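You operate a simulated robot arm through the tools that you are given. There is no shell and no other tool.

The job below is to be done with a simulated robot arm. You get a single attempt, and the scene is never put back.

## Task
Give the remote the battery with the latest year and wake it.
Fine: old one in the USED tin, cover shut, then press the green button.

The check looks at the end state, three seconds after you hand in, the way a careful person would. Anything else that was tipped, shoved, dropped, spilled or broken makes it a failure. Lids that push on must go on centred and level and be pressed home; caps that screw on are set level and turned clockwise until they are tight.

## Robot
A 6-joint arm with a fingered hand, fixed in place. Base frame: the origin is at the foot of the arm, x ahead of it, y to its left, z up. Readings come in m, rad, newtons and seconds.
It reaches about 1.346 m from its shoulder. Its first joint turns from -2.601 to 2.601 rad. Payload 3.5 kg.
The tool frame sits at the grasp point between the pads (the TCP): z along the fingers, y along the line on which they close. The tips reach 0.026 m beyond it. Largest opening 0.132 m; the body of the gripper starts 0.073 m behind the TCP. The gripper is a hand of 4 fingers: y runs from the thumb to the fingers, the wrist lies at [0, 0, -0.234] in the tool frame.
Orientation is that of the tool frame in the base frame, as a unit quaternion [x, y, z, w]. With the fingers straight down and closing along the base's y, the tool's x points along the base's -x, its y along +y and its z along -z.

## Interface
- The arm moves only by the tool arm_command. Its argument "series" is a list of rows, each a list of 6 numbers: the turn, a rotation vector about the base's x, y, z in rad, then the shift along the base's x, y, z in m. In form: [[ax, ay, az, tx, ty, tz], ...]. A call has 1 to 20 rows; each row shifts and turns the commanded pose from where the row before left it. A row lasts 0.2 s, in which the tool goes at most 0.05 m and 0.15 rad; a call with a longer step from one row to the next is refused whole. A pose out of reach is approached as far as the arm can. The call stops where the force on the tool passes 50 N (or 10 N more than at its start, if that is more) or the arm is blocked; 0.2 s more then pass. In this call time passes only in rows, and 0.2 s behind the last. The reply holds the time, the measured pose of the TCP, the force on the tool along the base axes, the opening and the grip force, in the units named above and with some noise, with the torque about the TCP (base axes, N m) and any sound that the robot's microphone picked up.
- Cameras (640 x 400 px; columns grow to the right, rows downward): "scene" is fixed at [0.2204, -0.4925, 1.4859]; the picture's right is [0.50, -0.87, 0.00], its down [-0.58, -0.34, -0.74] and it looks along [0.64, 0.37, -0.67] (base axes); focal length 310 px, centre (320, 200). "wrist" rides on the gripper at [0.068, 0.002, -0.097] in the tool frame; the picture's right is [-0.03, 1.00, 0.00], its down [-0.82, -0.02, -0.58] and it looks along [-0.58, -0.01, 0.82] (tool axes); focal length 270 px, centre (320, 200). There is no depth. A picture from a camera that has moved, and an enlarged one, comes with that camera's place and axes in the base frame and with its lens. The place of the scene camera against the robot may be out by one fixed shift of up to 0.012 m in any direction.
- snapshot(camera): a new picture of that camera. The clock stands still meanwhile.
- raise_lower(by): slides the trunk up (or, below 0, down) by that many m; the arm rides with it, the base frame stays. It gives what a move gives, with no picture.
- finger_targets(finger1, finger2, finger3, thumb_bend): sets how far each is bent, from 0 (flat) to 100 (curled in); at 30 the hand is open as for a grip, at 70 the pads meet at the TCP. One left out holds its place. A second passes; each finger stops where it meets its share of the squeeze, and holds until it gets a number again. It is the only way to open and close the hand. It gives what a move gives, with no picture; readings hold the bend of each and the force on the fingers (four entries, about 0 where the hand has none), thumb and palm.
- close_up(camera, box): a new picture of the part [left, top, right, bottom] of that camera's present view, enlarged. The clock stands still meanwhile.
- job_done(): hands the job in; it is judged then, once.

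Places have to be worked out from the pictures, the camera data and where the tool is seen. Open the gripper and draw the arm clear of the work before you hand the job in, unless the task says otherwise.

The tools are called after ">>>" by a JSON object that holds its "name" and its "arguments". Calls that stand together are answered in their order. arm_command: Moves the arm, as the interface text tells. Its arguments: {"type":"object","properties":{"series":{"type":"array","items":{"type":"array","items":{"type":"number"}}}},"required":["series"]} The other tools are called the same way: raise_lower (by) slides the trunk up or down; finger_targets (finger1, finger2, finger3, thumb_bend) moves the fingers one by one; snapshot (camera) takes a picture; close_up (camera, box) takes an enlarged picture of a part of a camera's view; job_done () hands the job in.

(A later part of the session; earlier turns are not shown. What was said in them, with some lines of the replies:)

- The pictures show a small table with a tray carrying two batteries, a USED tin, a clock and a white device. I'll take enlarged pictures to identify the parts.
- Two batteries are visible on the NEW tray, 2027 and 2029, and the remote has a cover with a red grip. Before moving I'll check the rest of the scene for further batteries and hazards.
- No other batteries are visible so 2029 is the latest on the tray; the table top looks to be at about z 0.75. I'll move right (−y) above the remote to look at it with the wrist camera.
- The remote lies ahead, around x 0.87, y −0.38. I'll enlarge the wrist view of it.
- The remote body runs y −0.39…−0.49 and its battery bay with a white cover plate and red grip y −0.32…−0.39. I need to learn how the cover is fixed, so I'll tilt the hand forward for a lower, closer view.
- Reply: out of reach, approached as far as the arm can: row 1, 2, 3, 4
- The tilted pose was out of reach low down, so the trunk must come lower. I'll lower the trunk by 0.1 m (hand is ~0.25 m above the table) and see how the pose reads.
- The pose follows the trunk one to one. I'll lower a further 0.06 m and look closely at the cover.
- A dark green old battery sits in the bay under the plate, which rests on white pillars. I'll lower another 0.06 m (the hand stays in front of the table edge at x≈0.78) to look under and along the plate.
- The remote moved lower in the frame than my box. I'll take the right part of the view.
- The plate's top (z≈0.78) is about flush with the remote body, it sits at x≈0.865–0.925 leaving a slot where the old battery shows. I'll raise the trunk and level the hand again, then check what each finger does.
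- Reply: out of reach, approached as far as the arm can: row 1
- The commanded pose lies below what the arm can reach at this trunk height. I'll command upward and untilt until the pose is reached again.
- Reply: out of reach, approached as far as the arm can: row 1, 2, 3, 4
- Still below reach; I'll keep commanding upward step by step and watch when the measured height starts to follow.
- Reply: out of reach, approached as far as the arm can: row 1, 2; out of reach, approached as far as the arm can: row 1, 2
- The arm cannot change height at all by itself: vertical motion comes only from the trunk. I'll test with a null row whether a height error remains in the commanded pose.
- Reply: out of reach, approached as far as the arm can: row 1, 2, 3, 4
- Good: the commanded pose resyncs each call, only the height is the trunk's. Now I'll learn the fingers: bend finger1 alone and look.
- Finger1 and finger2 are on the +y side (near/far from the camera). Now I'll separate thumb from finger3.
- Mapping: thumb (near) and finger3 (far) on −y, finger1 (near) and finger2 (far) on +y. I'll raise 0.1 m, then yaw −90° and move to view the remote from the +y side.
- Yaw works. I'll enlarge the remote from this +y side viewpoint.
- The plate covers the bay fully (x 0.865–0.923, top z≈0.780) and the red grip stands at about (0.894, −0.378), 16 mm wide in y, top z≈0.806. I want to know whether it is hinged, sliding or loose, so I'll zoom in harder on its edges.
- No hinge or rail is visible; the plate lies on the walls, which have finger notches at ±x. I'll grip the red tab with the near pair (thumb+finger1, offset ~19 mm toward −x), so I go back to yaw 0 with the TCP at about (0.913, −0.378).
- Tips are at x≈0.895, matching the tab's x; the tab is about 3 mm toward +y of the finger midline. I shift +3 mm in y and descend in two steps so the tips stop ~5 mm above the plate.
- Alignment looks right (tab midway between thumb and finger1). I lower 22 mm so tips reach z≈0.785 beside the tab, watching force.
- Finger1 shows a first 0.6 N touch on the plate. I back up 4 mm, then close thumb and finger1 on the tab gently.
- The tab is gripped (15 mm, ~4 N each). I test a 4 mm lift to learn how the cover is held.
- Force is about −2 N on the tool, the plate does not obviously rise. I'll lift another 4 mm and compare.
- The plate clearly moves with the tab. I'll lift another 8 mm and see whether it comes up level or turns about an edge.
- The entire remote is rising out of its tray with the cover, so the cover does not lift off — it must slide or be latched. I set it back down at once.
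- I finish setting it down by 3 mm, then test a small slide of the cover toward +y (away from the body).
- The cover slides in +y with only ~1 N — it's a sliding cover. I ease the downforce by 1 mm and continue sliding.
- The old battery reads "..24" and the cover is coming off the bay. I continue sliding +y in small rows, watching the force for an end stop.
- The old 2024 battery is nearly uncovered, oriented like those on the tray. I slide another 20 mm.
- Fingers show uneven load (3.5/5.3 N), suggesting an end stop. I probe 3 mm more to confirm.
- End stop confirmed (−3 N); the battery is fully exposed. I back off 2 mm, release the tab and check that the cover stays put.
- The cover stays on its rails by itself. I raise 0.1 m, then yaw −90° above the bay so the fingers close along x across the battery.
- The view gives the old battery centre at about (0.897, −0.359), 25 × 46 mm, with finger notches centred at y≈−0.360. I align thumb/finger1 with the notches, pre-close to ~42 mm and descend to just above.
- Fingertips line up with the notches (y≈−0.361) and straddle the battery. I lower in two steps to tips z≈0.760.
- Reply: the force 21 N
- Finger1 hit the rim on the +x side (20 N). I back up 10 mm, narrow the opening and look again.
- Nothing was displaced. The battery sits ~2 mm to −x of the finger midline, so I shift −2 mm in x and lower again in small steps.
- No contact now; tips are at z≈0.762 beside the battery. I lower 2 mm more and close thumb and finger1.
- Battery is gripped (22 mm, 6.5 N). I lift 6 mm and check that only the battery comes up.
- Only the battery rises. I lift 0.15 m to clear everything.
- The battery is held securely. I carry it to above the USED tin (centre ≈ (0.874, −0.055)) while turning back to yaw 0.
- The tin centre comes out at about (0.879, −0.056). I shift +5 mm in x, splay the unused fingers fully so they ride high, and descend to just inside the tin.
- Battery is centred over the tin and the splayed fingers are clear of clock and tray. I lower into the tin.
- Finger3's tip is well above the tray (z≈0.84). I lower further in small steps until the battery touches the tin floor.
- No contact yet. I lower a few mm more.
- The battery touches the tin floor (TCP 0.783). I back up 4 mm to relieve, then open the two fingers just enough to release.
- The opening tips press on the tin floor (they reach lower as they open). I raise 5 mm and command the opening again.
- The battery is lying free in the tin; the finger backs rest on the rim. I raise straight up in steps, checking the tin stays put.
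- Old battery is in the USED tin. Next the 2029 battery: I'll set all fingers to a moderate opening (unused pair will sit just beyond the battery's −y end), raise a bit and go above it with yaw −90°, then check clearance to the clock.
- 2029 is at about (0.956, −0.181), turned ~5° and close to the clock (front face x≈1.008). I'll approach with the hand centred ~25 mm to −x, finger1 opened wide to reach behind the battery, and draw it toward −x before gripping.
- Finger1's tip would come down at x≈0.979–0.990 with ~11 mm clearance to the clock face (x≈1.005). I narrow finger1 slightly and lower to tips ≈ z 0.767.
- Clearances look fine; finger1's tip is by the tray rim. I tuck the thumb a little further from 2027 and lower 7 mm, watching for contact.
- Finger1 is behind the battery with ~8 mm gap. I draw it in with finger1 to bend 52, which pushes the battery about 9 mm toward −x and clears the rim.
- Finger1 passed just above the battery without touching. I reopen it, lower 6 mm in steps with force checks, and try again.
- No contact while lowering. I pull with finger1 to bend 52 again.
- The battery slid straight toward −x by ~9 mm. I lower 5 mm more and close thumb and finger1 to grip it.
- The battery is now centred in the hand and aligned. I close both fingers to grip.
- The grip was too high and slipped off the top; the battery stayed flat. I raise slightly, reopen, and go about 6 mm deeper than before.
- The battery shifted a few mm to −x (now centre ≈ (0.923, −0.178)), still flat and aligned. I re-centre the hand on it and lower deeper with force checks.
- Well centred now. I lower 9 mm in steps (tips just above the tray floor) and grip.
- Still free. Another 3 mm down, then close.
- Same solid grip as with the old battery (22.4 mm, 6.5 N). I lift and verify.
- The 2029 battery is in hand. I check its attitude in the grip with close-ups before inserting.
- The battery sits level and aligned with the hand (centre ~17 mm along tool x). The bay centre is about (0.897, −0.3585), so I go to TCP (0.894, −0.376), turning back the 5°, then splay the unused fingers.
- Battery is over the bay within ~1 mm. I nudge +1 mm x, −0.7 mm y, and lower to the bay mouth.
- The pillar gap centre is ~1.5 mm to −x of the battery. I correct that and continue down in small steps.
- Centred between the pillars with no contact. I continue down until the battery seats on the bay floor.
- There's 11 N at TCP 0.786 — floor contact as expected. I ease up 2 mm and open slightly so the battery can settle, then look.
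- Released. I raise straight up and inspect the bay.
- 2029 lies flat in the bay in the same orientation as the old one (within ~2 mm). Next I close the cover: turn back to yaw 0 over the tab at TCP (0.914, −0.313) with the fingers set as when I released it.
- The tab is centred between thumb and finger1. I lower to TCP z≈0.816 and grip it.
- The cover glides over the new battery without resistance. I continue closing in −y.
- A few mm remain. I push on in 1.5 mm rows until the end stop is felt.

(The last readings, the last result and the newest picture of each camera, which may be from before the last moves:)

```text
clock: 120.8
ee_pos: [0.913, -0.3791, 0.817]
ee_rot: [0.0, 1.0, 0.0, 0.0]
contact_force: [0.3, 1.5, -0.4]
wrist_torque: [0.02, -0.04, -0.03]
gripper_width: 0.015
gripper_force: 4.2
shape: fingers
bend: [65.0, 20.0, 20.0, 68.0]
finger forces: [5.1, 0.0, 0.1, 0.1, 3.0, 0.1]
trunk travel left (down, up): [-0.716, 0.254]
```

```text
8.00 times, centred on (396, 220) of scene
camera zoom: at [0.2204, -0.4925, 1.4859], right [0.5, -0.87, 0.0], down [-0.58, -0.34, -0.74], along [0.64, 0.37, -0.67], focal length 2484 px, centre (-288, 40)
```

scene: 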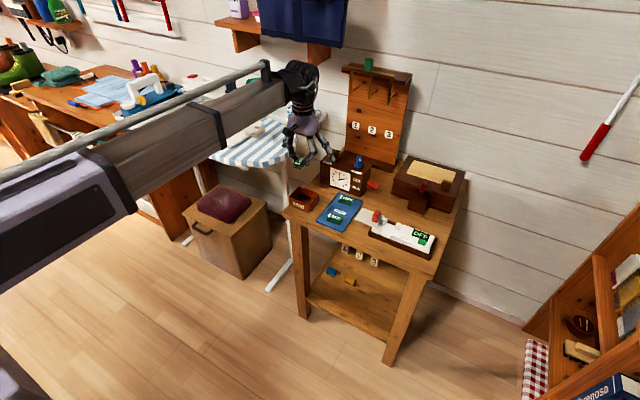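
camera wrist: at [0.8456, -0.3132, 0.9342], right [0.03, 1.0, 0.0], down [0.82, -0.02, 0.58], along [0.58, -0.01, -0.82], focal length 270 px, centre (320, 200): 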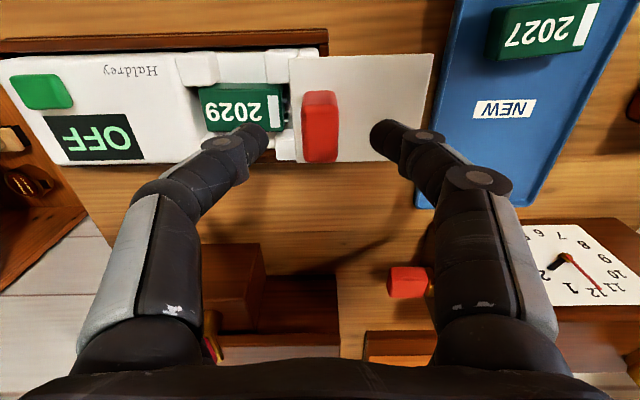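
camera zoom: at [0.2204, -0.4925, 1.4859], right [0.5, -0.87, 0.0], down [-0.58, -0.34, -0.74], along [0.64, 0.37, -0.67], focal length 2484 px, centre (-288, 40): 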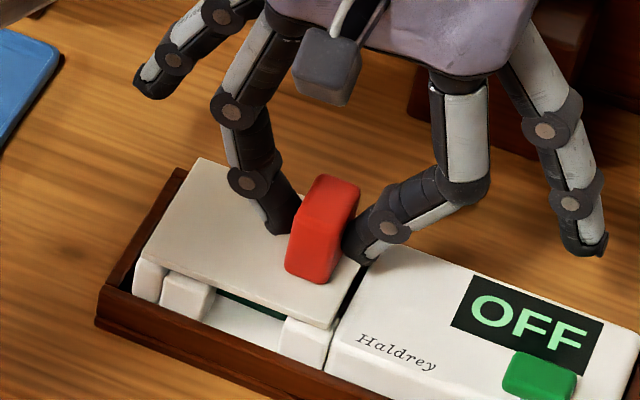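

The end stop is reached (1.5 N, uneven finger load) and the cover is flush over the bay as at the start. I relieve slightly, release the tab and rise.

>>> {"name": "finger_targets", "arguments": {"finger1": 57, "thumb_bend": 57}}

>>> {"name": "raise_lower", "arguments": {"by": 0.07}}

>>> {"name": "snapshot", "arguments": {"camera": "wrist"}}

>>> {"name": "close_up", "arguments": {"camera": "scene", "box": [360, 195, 450, 255]}}

>>> {"name": "close_up", "arguments": {"camera": "wrist", "box": [100, 20, 440, 180]}}

```text
clock: 121.8
ee_pos: [0.9139, -0.3783, 0.8174]
ee_rot: [0.0, 1.0, 0.0, 0.0]
contact_force: [-0.2, 0.0, 0.8]
wrist_torque: [-0.02, -0.01, 0.03]
gripper_width: 0.0449
gripper_force: 0.1
shape: fingers
bend: [56.0, 20.0, 20.0, 56.0]
finger forces: [0.0, 0.0, 0.0, 0.0, 0.0, 0.0]
trunk travel left (down, up): [-0.716, 0.254]
```

```text
clock: 122.9
ee_pos: [0.9143, -0.3788, 0.8858]
ee_rot: [0.0, 1.0, 0.0, 0.0]
contact_force: [0.4, 0.5, -0.4]
wrist_torque: [0.0, 0.03, -0.01]
gripper_width: 0.0451
gripper_force: 0.0
shape: fingers
bend: [56.0, 20.0, 20.0, 56.0]
finger forces: [0.0, 0.0, 0.0, 0.0, 0.0, 0.1]
trunk travel left (down, up): [-0.786, 0.184]
```

```text
taken
camera wrist: at [0.8458, -0.3792, 0.9841], right [0.03, 1.0, 0.0], down [0.82, -0.02, 0.58], along [0.58, -0.01, -0.82], focal length 270 px, centre (320, 200)
```

wrist: 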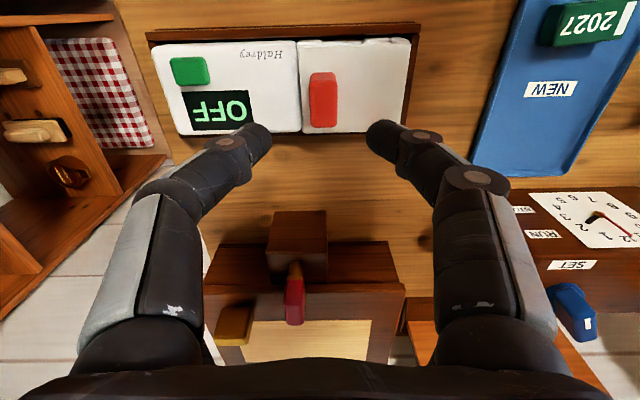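

```text
6.67 times, centred on (405, 225) of scene
camera zoom: at [0.2204, -0.4925, 1.4859], right [0.5, -0.87, 0.0], down [-0.58, -0.34, -0.74], along [0.64, 0.37, -0.67], focal length 2070 px, centre (-247, 33)
```

zoom: 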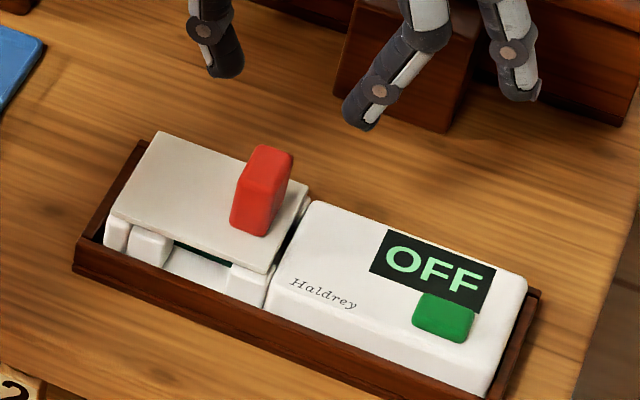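

```text
1.88 times, centred on (270, 100) of wrist
camera zoom: at [0.8458, -0.3792, 0.9841], right [0.03, 1.0, 0.0], down [0.82, -0.02, 0.58], along [0.58, -0.01, -0.82], focal length 509 px, centre (414, 388)
```

zoom: 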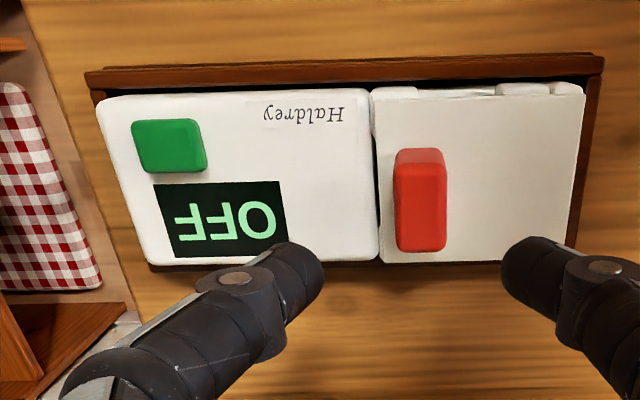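

The cover is closed exactly as at the start. Now the green button, at about (0.878, −0.468): I pinch thumb+finger1 together as a pusher, splay the others fully, and move above it.

>>> {"name": "arm_command", "arguments": {"series": [[0, 0, 0, -0.009, -0.0446, 0], [0, 0, 0, -0.0085, -0.0446, 0]]}}

>>> {"name": "finger_targets", "arguments": {"finger1": 70, "thumb_bend": 70, "finger2": 0, "finger3": 0}}

>>> {"name": "raise_lower", "arguments": {"by": -0.04}}

>>> {"name": "snapshot", "arguments": {"camera": "wrist"}}

>>> {"name": "close_up", "arguments": {"camera": "scene", "box": [370, 180, 460, 255]}}

```text
clock: 123.5
ee_pos: [0.8953, -0.4695, 0.8866]
ee_rot: [0.001, 1.0, 0.0, 0.0]
contact_force: [-0.9, 0.7, -0.1]
wrist_torque: [0.01, 0.04, 0.02]
gripper_width: 0.0455
gripper_force: 0.1
shape: fingers
bend: [56.0, 20.0, 20.0, 56.0]
finger forces: [0.0, 0.0, 0.0, 0.1, 0.0, 0.0]
trunk travel left (down, up): [-0.786, 0.184]
```

```text
clock: 124.5
ee_pos: [0.8958, -0.4696, 0.8869]
ee_rot: [0.0, 1.0, 0.0, 0.0]
contact_force: [-0.6, -0.7, 0.3]
wrist_torque: [0.02, 0.0, 0.0]
gripper_width: 0.0014
gripper_force: 0.1
shape: fingers
bend: [70.0, 0.0, 0.0, 70.0]
finger forces: [0.1, 0.0, 0.1, 0.0, 0.0, 0.0]
trunk travel left (down, up): [-0.786, 0.184]
```

```text
clock: 125.3
ee_pos: [0.896, -0.4683, 0.8472]
ee_rot: [0.0, 1.0, 0.0, 0.001]
contact_force: [0.6, -0.3, -0.1]
wrist_torque: [0.01, -0.04, 0.01]
gripper_width: 0.0016
gripper_force: 0.0
shape: fingers
bend: [70.0, 0.0, 0.0, 70.0]
finger forces: [0.1, 0.0, 0.1, 0.0, 0.1, 0.1]
trunk travel left (down, up): [-0.746, 0.224]
```

```text
taken
camera wrist: at [0.8276, -0.468, 0.9442], right [0.03, 1.0, 0.0], down [0.82, -0.02, 0.58], along [0.58, -0.01, -0.82], focal length 270 px, centre (320, 200)
```

wrist: 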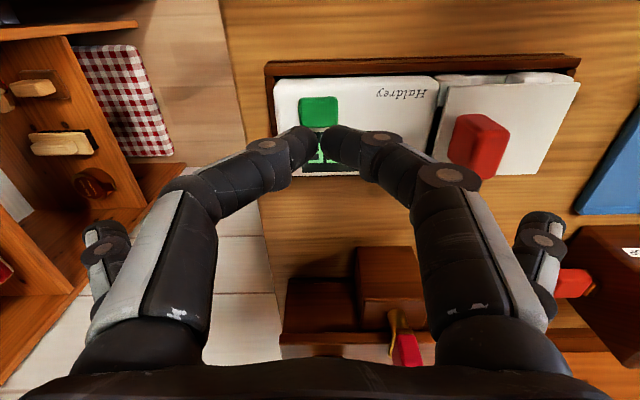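

```text
5.33 times, centred on (415, 218) of scene
camera zoom: at [0.2204, -0.4925, 1.4859], right [0.5, -0.87, 0.0], down [-0.58, -0.34, -0.74], along [0.64, 0.37, -0.67], focal length 1656 px, centre (-187, 107)
```

zoom: 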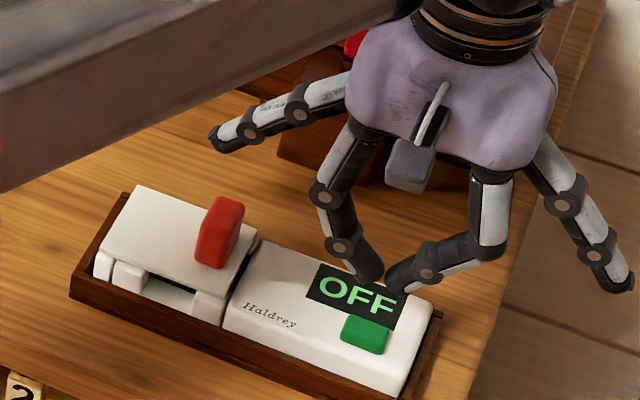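

The pinched tips (x≈0.878) are directly above the button. I lower towards it and then press in small steps, watching force and sound.

>>> {"name": "raise_lower", "arguments": {"by": -0.027}}

>>> {"name": "raise_lower", "arguments": {"by": -0.004}}

>>> {"name": "raise_lower", "arguments": {"by": -0.003}}

>>> {"name": "close_up", "arguments": {"camera": "scene", "box": [390, 190, 450, 255]}}

>>> {"name": "close_up", "arguments": {"camera": "wrist", "box": [220, 40, 460, 200]}}

```text
clock: 126.1
ee_pos: [0.8952, -0.4682, 0.8201]
ee_rot: [0.0, 1.0, 0.001, -0.001]
contact_force: [-1.0, -1.0, 1.0]
wrist_torque: [0.03, 0.0, -0.02]
gripper_width: 0.0014
gripper_force: 0.0
shape: fingers
bend: [70.0, 0.0, 0.0, 70.0]
finger forces: [0.0, 0.1, 0.0, 0.1, 0.0, 0.1]
trunk travel left (down, up): [-0.719, 0.251]
```

```text
clock: 126.6
ee_pos: [0.8957, -0.4678, 0.8165]
ee_rot: [0.0, 1.0, 0.0, 0.001]
contact_force: [-0.4, -0.9, 0.3]
wrist_torque: [0.04, 0.03, -0.02]
gripper_width: 0.0016
gripper_force: 0.0
shape: fingers
bend: [70.0, 0.0, 0.0, 70.0]
finger forces: [0.0, 0.4, 0.0, 0.1, 0.0, 0.0]
trunk travel left (down, up): [-0.715, 0.255]
```

```text
clock: 127.1
ee_pos: [0.8956, -0.4688, 0.8131]
ee_rot: [0.0, 1.0, 0.0, 0.001]
contact_force: [0.6, 0.8, 1.1]
wrist_torque: [0.11, -0.01, -0.04]
gripper_width: 0.0015
gripper_force: 0.4
shape: fingers
bend: [70.0, 0.0, 0.0, 70.0]
finger forces: [0.0, 0.9, 0.1, 0.0, 0.0, 0.1]
trunk travel left (down, up): [-0.712, 0.258]
```

```text
6.15 times, centred on (420, 222) of scene
camera zoom: at [0.2204, -0.4925, 1.4859], right [0.5, -0.87, 0.0], down [-0.58, -0.34, -0.74], along [0.64, 0.37, -0.67], focal length 1910 px, centre (-295, 62)
```

zoom: 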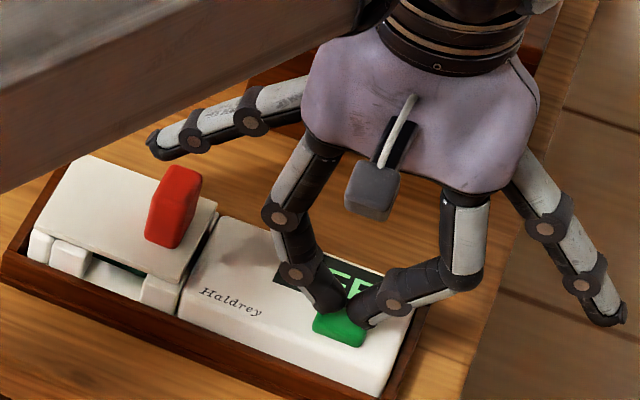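

```text
2.50 times, centred on (340, 120) of wrist
camera zoom: at [0.8277, -0.468, 0.9102], right [0.03, 1.0, 0.0], down [0.82, -0.02, 0.58], along [0.58, -0.01, -0.82], focal length 676 px, centre (270, 400)
```

zoom: 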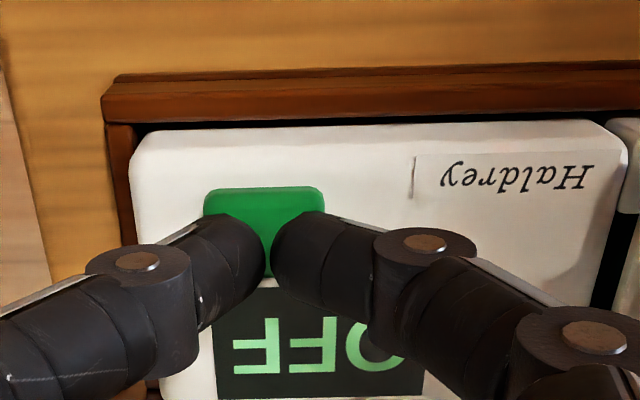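

The finger-force reading shows splayed finger2 (second entry) touching something, likely the red tab top (0.9 N). I rise, curl finger2 up instead of splaying it, and check.

>>> {"name": "raise_lower", "arguments": {"by": 0.04}}

>>> {"name": "finger_targets", "arguments": {"finger2": 100}}

>>> {"name": "snapshot", "arguments": {"camera": "wrist"}}

>>> {"name": "close_up", "arguments": {"camera": "scene", "box": [370, 180, 460, 255]}}

```text
clock: 127.9
ee_pos: [0.8951, -0.4683, 0.8525]
ee_rot: [0.001, 1.0, 0.0, 0.0]
contact_force: [-0.1, 0.0, 0.6]
wrist_torque: [0.01, -0.02, 0.02]
gripper_width: 0.0015
gripper_force: 0.1
shape: fingers
bend: [70.0, 0.0, 0.0, 70.0]
finger forces: [0.0, 0.0, 0.1, 0.1, 0.0, 0.0]
trunk travel left (down, up): [-0.752, 0.218]
```

```text
clock: 128.9
ee_pos: [0.8952, -0.4669, 0.8528]
ee_rot: [0.0, 1.0, 0.0, 0.001]
contact_force: [-0.1, 0.7, 0.9]
wrist_torque: [-0.01, 0.04, 0.0]
gripper_width: 0.0013
gripper_force: 0.1
shape: fingers
bend: [70.0, 100.0, 0.0, 70.0]
finger forces: [0.0, 0.1, 0.0, 0.0, 0.1, 0.0]
trunk travel left (down, up): [-0.752, 0.218]
```

```text
taken
camera wrist: at [0.8277, -0.468, 0.9502], right [0.03, 1.0, 0.0], down [0.82, -0.02, 0.58], along [0.58, -0.01, -0.82], focal length 270 px, centre (320, 200)
```

wrist: 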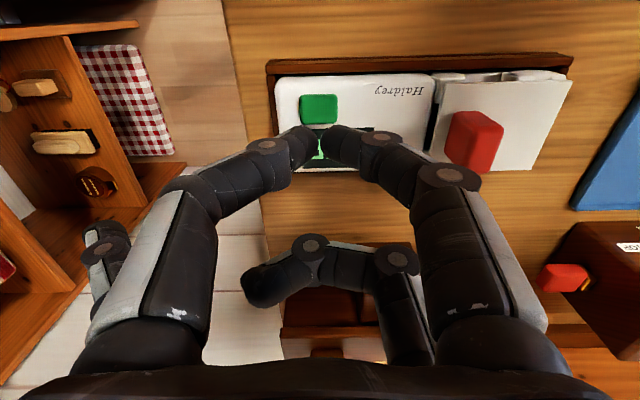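

```text
5.33 times, centred on (415, 218) of scene
camera zoom: at [0.2204, -0.4925, 1.4859], right [0.5, -0.87, 0.0], down [-0.58, -0.34, -0.74], along [0.64, 0.37, -0.67], focal length 1656 px, centre (-187, 107)
```

zoom: 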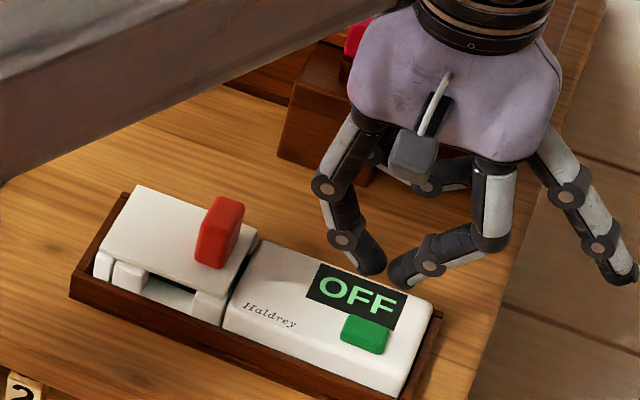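

Finger2 is now curled well clear. I descend on the button again and press in small steps.

>>> {"name": "raise_lower", "arguments": {"by": -0.038}}

>>> {"name": "raise_lower", "arguments": {"by": -0.003}}

>>> {"name": "raise_lower", "arguments": {"by": -0.002}}

>>> {"name": "close_up", "arguments": {"camera": "wrist", "box": [220, 40, 460, 200]}}

```text
clock: 129.8
ee_pos: [0.8953, -0.4684, 0.8154]
ee_rot: [0.0, 1.0, 0.0, -0.001]
contact_force: [0.1, -0.2, -0.3]
wrist_torque: [-0.01, 0.01, 0.03]
gripper_width: 0.0014
gripper_force: 0.1
shape: fingers
bend: [70.0, 100.0, 0.0, 70.0]
finger forces: [0.1, 0.0, 0.0, 0.0, 0.0, 0.1]
trunk travel left (down, up): [-0.714, 0.256]
```

```text
clock: 130.3
ee_pos: [0.8952, -0.4695, 0.8108]
ee_rot: [0.0, 1.0, 0.0, 0.0]
contact_force: [-0.7, -1.3, 0.0]
wrist_torque: [-0.03, 0.0, -0.06]
gripper_width: 0.0018
gripper_force: 0.1
shape: fingers
bend: [70.0, 100.0, 0.0, 70.0]
finger forces: [0.0, 0.0, 0.0, 0.1, 0.0, 0.0]
trunk travel left (down, up): [-0.711, 0.259]
```

```text
clock: 130.8
ee_pos: [0.895, -0.4683, 0.8104]
ee_rot: [0.0, 1.0, 0.0, 0.0]
contact_force: [-0.2, 0.1, -0.7]
wrist_torque: [-0.03, 0.0, -0.04]
gripper_width: 0.0016
gripper_force: 0.1
shape: fingers
bend: [70.0, 100.0, 0.0, 70.0]
finger forces: [0.0, 0.1, 0.1, 0.0, 0.1, 0.1]
trunk travel left (down, up): [-0.709, 0.261]
```

```text
2.50 times, centred on (340, 120) of wrist
camera zoom: at [0.8277, -0.468, 0.9072], right [0.03, 1.0, 0.0], down [0.82, -0.02, 0.58], along [0.58, -0.01, -0.82], focal length 676 px, centre (270, 400)
```

zoom: 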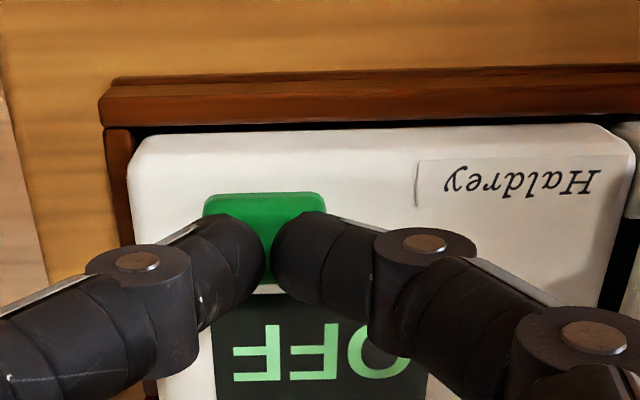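

No contact yet, still well aligned. I keep pressing down by 2–3 mm steps.

>>> {"name": "raise_lower", "arguments": {"by": -0.003}}

>>> {"name": "raise_lower", "arguments": {"by": -0.002}}

>>> {"name": "raise_lower", "arguments": {"by": -0.002}}

>>> {"name": "close_up", "arguments": {"camera": "wrist", "box": [220, 40, 460, 200]}}

```text
clock: 131.3
ee_pos: [0.8947, -0.4691, 0.8072]
ee_rot: [0.001, 1.0, 0.001, 0.0]
contact_force: [0.8, -0.3, 0.9]
wrist_torque: [0.02, 0.04, -0.01]
gripper_width: 0.0014
gripper_force: 0.2
shape: fingers
bend: [70.0, 100.0, 0.0, 70.0]
finger forces: [0.7, 0.1, 0.0, 0.0, 0.3, 0.0]
trunk travel left (down, up): [-0.706, 0.264]
```

```text
clock: 131.8
ee_pos: [0.8956, -0.4694, 0.8055]
ee_rot: [0.0, 1.0, 0.0, 0.0]
contact_force: [1.0, 0.1, 1.6]
wrist_torque: [0.01, 0.02, 0.01]
gripper_width: 0.0014
gripper_force: 0.5
shape: fingers
bend: [70.0, 100.0, 0.0, 70.0]
finger forces: [0.9, 0.0, 0.0, 0.0, 0.7, 0.1]
trunk travel left (down, up): [-0.704, 0.266]
heard: click
```

```text
clock: 132.4
ee_pos: [0.896, -0.4681, 0.8029]
ee_rot: [0.0, 1.0, 0.0, -0.001]
contact_force: [1.0, -0.3, 6.1]
wrist_torque: [0.0, 0.07, 0.0]
gripper_width: 0.0009
gripper_force: 2.7
shape: fingers
bend: [70.0, 100.0, 0.0, 70.0]
finger forces: [2.1, 0.0, 0.0, 0.0, 3.1, 0.0]
trunk travel left (down, up): [-0.702, 0.268]
```

```text
2.50 times, centred on (340, 120) of wrist
camera zoom: at [0.8275, -0.4679, 0.9006], right [0.03, 1.0, 0.0], down [0.82, -0.02, 0.58], along [0.58, -0.01, -0.82], focal length 676 px, centre (270, 400)
```

zoom: 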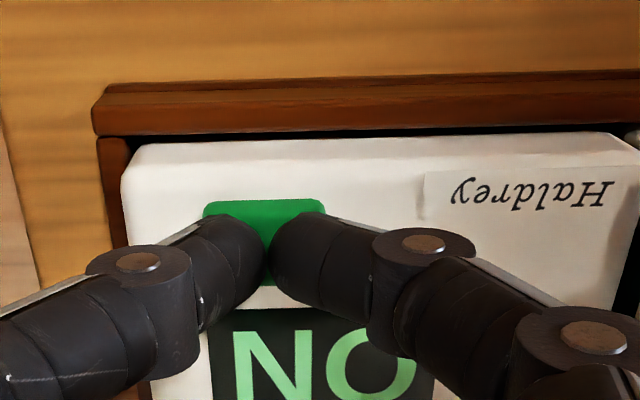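

A click was heard and the display now reads ON. I rise off the button and check that it stays on and everything else is in place.

>>> {"name": "raise_lower", "arguments": {"by": 0.15}}

>>> {"name": "finger_targets", "arguments": {"finger1": 30, "finger2": 30, "finger3": 30, "thumb_bend": 30}}

>>> {"name": "arm_command", "arguments": {"series": [[0, 0, 0, -0.045, 0.0, 0], [0, 0, 0, -0.045, 0.0, 0], [0, 0, 0, -0.045, 0.0, 0], [0, 0, 0, -0.045, 0.0, 0], [0, 0, 0, -0.045, 0.0, 0]]}}

>>> {"name": "close_up", "arguments": {"camera": "scene", "box": [280, 120, 460, 260]}}

>>> {"name": "close_up", "arguments": {"camera": "scene", "box": [360, 200, 450, 255]}}

>>> {"name": "snapshot", "arguments": {"camera": "scene"}}

>>> {"name": "close_up", "arguments": {"camera": "wrist", "box": [200, 140, 480, 300]}}

```text
clock: 134.1
ee_pos: [0.8956, -0.4687, 0.9523]
ee_rot: [0.0, 1.0, 0.0, 0.0]
contact_force: [1.0, -0.4, 0.0]
wrist_torque: [-0.02, -0.01, 0.0]
gripper_width: 0.0011
gripper_force: 0.1
shape: fingers
bend: [70.0, 100.0, 0.0, 70.0]
finger forces: [0.0, 0.0, 0.0, 0.1, 0.1, 0.0]
trunk travel left (down, up): [-0.852, 0.118]
```

```text
clock: 135.1
ee_pos: [0.8954, -0.4691, 0.9534]
ee_rot: [0.0, 1.0, 0.0, 0.0]
contact_force: [0.3, 0.2, 0.6]
wrist_torque: [0.0, 0.0, 0.0]
gripper_width: 0.1324
gripper_force: 0.0
shape: fingers
bend: [30.0, 30.0, 30.0, 30.0]
finger forces: [0.1, 0.1, 0.1, 0.0, 0.0, 0.1]
trunk travel left (down, up): [-0.852, 0.118]
```

```text
clock: 136.3
ee_pos: [0.6706, -0.4684, 0.9534]
ee_rot: [0.001, 1.0, 0.0, 0.0]
contact_force: [0.5, -0.1, 0.4]
wrist_torque: [0.0, 0.0, 0.01]
gripper_width: 0.1324
gripper_force: 0.1
shape: fingers
bend: [30.0, 30.0, 30.0, 30.0]
finger forces: [0.0, 0.0, 0.0, 0.0, 0.0, 0.0]
trunk travel left (down, up): [-0.852, 0.118]
```

```text
2.86 times, centred on (370, 190) of scene
camera zoom: at [0.2204, -0.4925, 1.4859], right [0.5, -0.87, 0.0], down [-0.58, -0.34, -0.74], along [0.64, 0.37, -0.67], focal length 887 px, centre (177, 229)
```

zoom: 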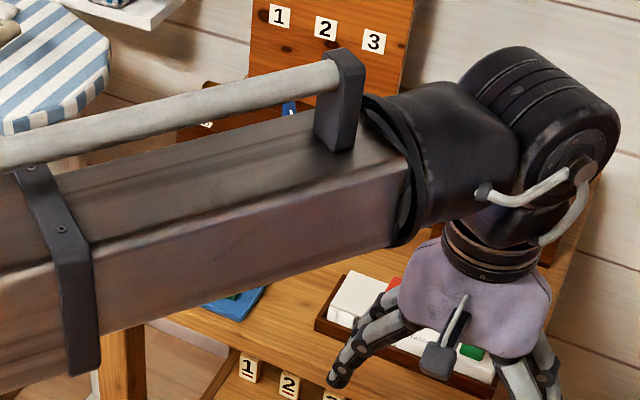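

```text
7.11 times, centred on (405, 228) of scene
camera zoom: at [0.2204, -0.4925, 1.4859], right [0.5, -0.87, 0.0], down [-0.58, -0.34, -0.74], along [0.64, 0.37, -0.67], focal length 2208 px, centre (-284, 4)
```

zoom: 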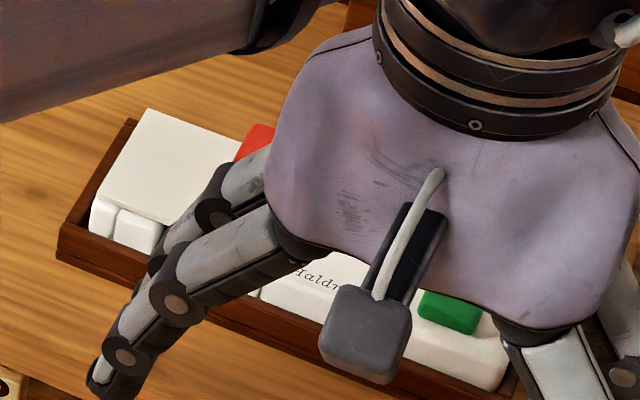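

```text
taken
```

scene: 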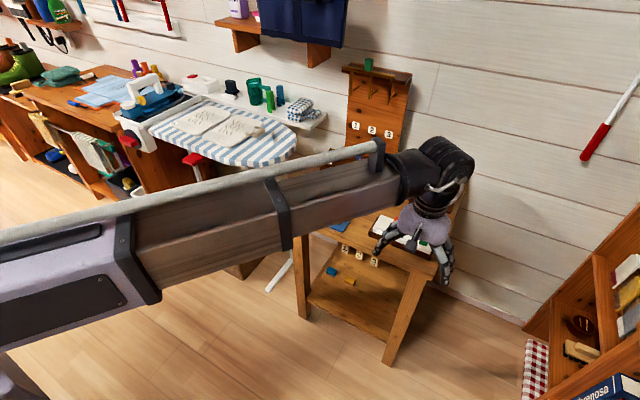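

```text
2.29 times, centred on (340, 220) of wrist
camera zoom: at [0.6027, -0.4676, 1.0503], right [0.02, 1.0, 0.0], down [0.82, -0.02, 0.58], along [0.58, -0.01, -0.82], focal length 618 px, centre (274, 154)
```

zoom: 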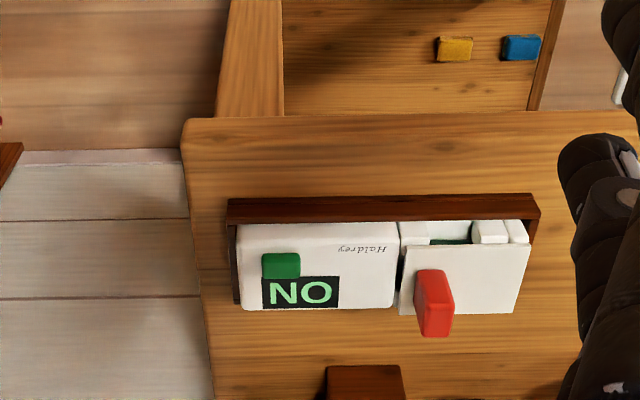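

The display stays ON (seen upside down). I want to be sure the cover is still fully shut, so I move to a viewpoint directly in front of it.

>>> {"name": "arm_command", "arguments": {"series": [[0, 0, 0, 0.0, 0.045, 0], [0, 0, 0, 0.0, 0.045, 0]]}}

>>> {"name": "close_up", "arguments": {"camera": "wrist", "box": [240, 160, 400, 260]}}

>>> {"name": "close_up", "arguments": {"camera": "scene", "box": [360, 195, 450, 255]}}

```text
clock: 136.9
ee_pos: [0.6701, -0.3775, 0.9538]
ee_rot: [0.0, 1.0, 0.0, 0.0]
contact_force: [0.0, 0.1, -0.5]
wrist_torque: [0.0, 0.02, -0.01]
gripper_width: 0.1327
gripper_force: 0.1
shape: fingers
bend: [30.0, 30.0, 30.0, 30.0]
finger forces: [0.0, 0.1, 0.0, 0.1, 0.0, 0.0]
trunk travel left (down, up): [-0.852, 0.118]
```

```text
4.00 times, centred on (320, 210) of wrist
camera zoom: at [0.6035, -0.3777, 1.0504], right [0.03, 1.0, 0.0], down [0.82, -0.02, 0.58], along [0.58, -0.01, -0.82], focal length 1081 px, centre (320, 160)
```

zoom: 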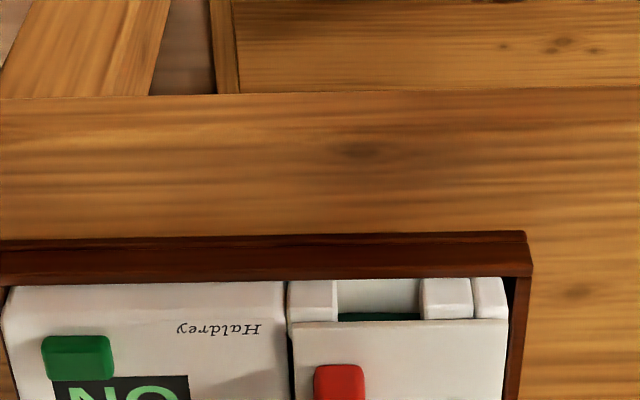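

```text
6.67 times, centred on (405, 225) of scene
camera zoom: at [0.2204, -0.4925, 1.4859], right [0.5, -0.87, 0.0], down [-0.58, -0.34, -0.74], along [0.64, 0.37, -0.67], focal length 2070 px, centre (-247, 33)
```

zoom: 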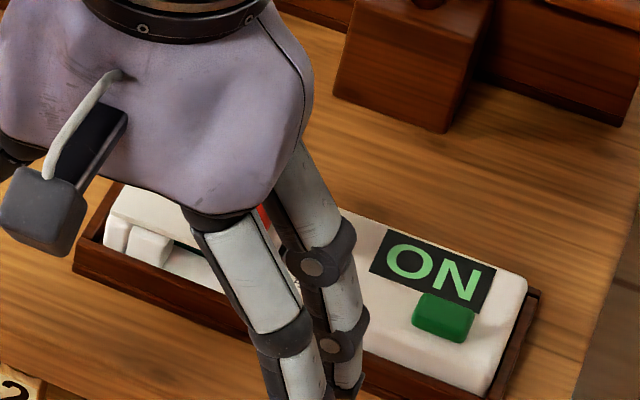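

The cover's edges line up with the end wall and pillars as at the start — it is shut. I withdraw the arm to the left, away from the work, and take final views.

>>> {"name": "arm_command", "arguments": {"series": [[0, 0, 0, -0.03, 0.045, 0], [0, 0, 0, -0.03, 0.045, 0], [0, 0, 0, -0.03, 0.045, 0], [0, 0, 0, 0, 0.045, 0], [0, 0, 0, 0, 0.045, 0], [0, 0, 0, 0, 0.045, 0], [0, 0, 0, 0, 0.045, 0]]}}

>>> {"name": "raise_lower", "arguments": {"by": 0.08}}

>>> {"name": "close_up", "arguments": {"camera": "scene", "box": [280, 150, 460, 260]}}

>>> {"name": "close_up", "arguments": {"camera": "scene", "box": [360, 195, 450, 255]}}

>>> {"name": "snapshot", "arguments": {"camera": "scene"}}

>>> {"name": "snapshot", "arguments": {"camera": "wrist"}}

```text
refused: row 1 steps farther than a row can; nothing moved
```

```text
clock: 138.1
ee_pos: [0.6713, -0.3794, 1.0318]
ee_rot: [0.0, 1.0, 0.0, 0.0]
contact_force: [0.2, -0.5, 0.1]
wrist_torque: [-0.01, 0.03, 0.01]
gripper_width: 0.1324
gripper_force: 0.0
shape: fingers
bend: [30.0, 30.0, 30.0, 30.0]
finger forces: [0.0, 0.0, 0.0, 0.0, 0.0, 0.0]
trunk travel left (down, up): [-0.932, 0.038]
```

```text
3.56 times, centred on (370, 205) of scene
camera zoom: at [0.2204, -0.4925, 1.4859], right [0.5, -0.87, 0.0], down [-0.58, -0.34, -0.74], along [0.64, 0.37, -0.67], focal length 1104 px, centre (142, 182)
```

zoom: 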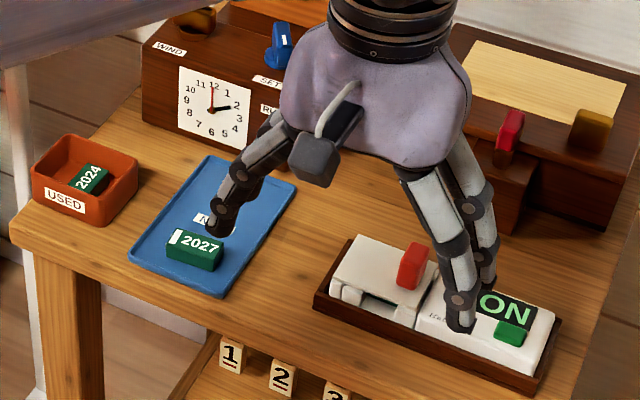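

```text
6.67 times, centred on (405, 225) of scene
camera zoom: at [0.2204, -0.4925, 1.4859], right [0.5, -0.87, 0.0], down [-0.58, -0.34, -0.74], along [0.64, 0.37, -0.67], focal length 2070 px, centre (-247, 33)
```

zoom: 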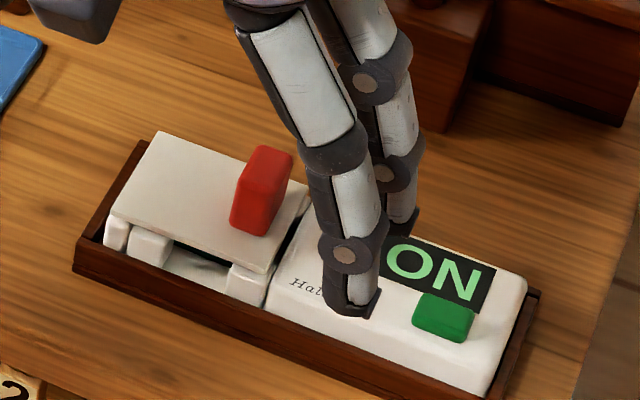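

```text
taken
```

scene: 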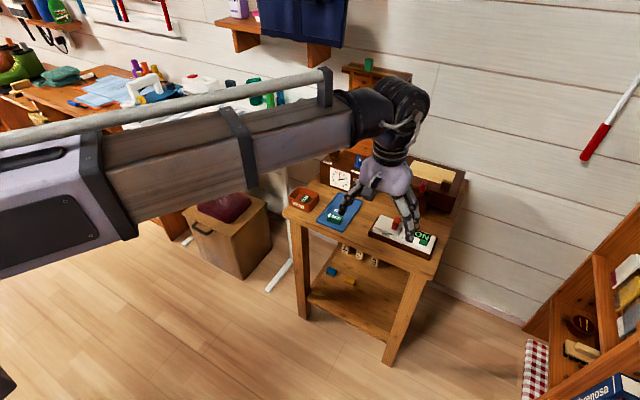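

```text
taken
camera wrist: at [0.604, -0.3784, 1.1301], right [0.03, 1.0, 0.0], down [0.82, -0.02, 0.58], along [0.58, -0.01, -0.82], focal length 270 px, centre (320, 200)
```

wrist: 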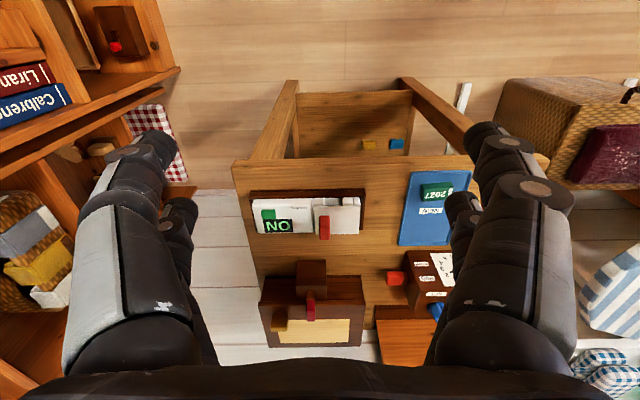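

Cover shut, ON shown, 2024 in the USED tin, 2027 and the clock untouched. The last retreat was refused for step size, so I withdraw with smaller rows.

>>> {"name": "arm_command", "arguments": {"series": [[0, 0, 0, -0.015, 0.04, 0], [0, 0, 0, -0.015, 0.04, 0], [0, 0, 0, -0.015, 0.04, 0], [0, 0, 0, 0, 0.04, 0], [0, 0, 0, 0, 0.04, 0], [0, 0, 0, 0, 0.04, 0], [0, 0, 0, 0, 0.04, 0], [0, 0, 0, 0, 0.04, 0]]}}

>>> {"name": "close_up", "arguments": {"camera": "scene", "box": [280, 130, 460, 260]}}

>>> {"name": "close_up", "arguments": {"camera": "scene", "box": [360, 195, 450, 255]}}

```text
clock: 139.9
ee_pos: [0.6256, -0.0585, 1.033]
ee_rot: [0.001, 1.0, 0.0, 0.0]
contact_force: [0.2, 1.2, -0.4]
wrist_torque: [-0.01, 0.01, -0.01]
gripper_width: 0.1327
gripper_force: 0.1
shape: fingers
bend: [30.0, 30.0, 30.0, 30.0]
finger forces: [0.0, 0.1, 0.0, 0.0, 0.1, 0.0]
trunk travel left (down, up): [-0.932, 0.038]
```

```text
3.08 times, centred on (370, 195) of scene
camera zoom: at [0.2204, -0.4925, 1.4859], right [0.5, -0.87, 0.0], down [-0.58, -0.34, -0.74], along [0.64, 0.37, -0.67], focal length 955 px, centre (166, 215)
```

zoom: 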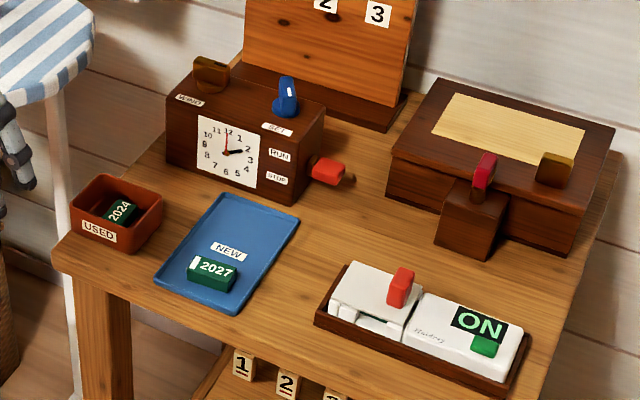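

```text
6.67 times, centred on (405, 225) of scene
camera zoom: at [0.2204, -0.4925, 1.4859], right [0.5, -0.87, 0.0], down [-0.58, -0.34, -0.74], along [0.64, 0.37, -0.67], focal length 2070 px, centre (-247, 33)
```

zoom: 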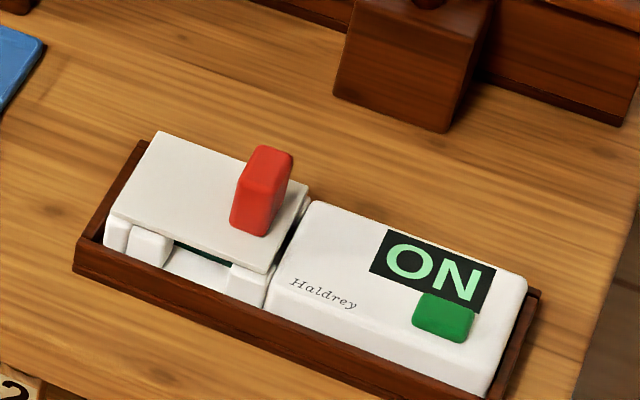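

All checks pass: the remote shows ON with its cover shut, 2024 is in the USED tin, and everything else is where it was. The hand is open and the arm is clear, so I hand in.

>>> {"name": "job_done", "arguments": {}}

```text
The job is handed in.
```

The remote now has the 2029 battery and is awake: when I pressed the green button I heard a click, and the display changed from OFF to ON.

- **Old battery:** the 2024 battery is in the USED tin.
- **Cover:** I slid it shut to its stop, and its edges line up the way they did at the start.
- **Fit of the new battery:** it lies flat in the bay, facing the same way as the old one. It sits about 2 mm further along than the old one did.
- **Everything else:** the final pictures show the 2027 battery, tray, clock and box where they were. While I was working out how the cover opens, I briefly lifted one end of the remote in its holder, then set it back down.

The hand is open and the arm is clear of the table. The job is handed in, but no result came back, so I don't know whether it passed the check.
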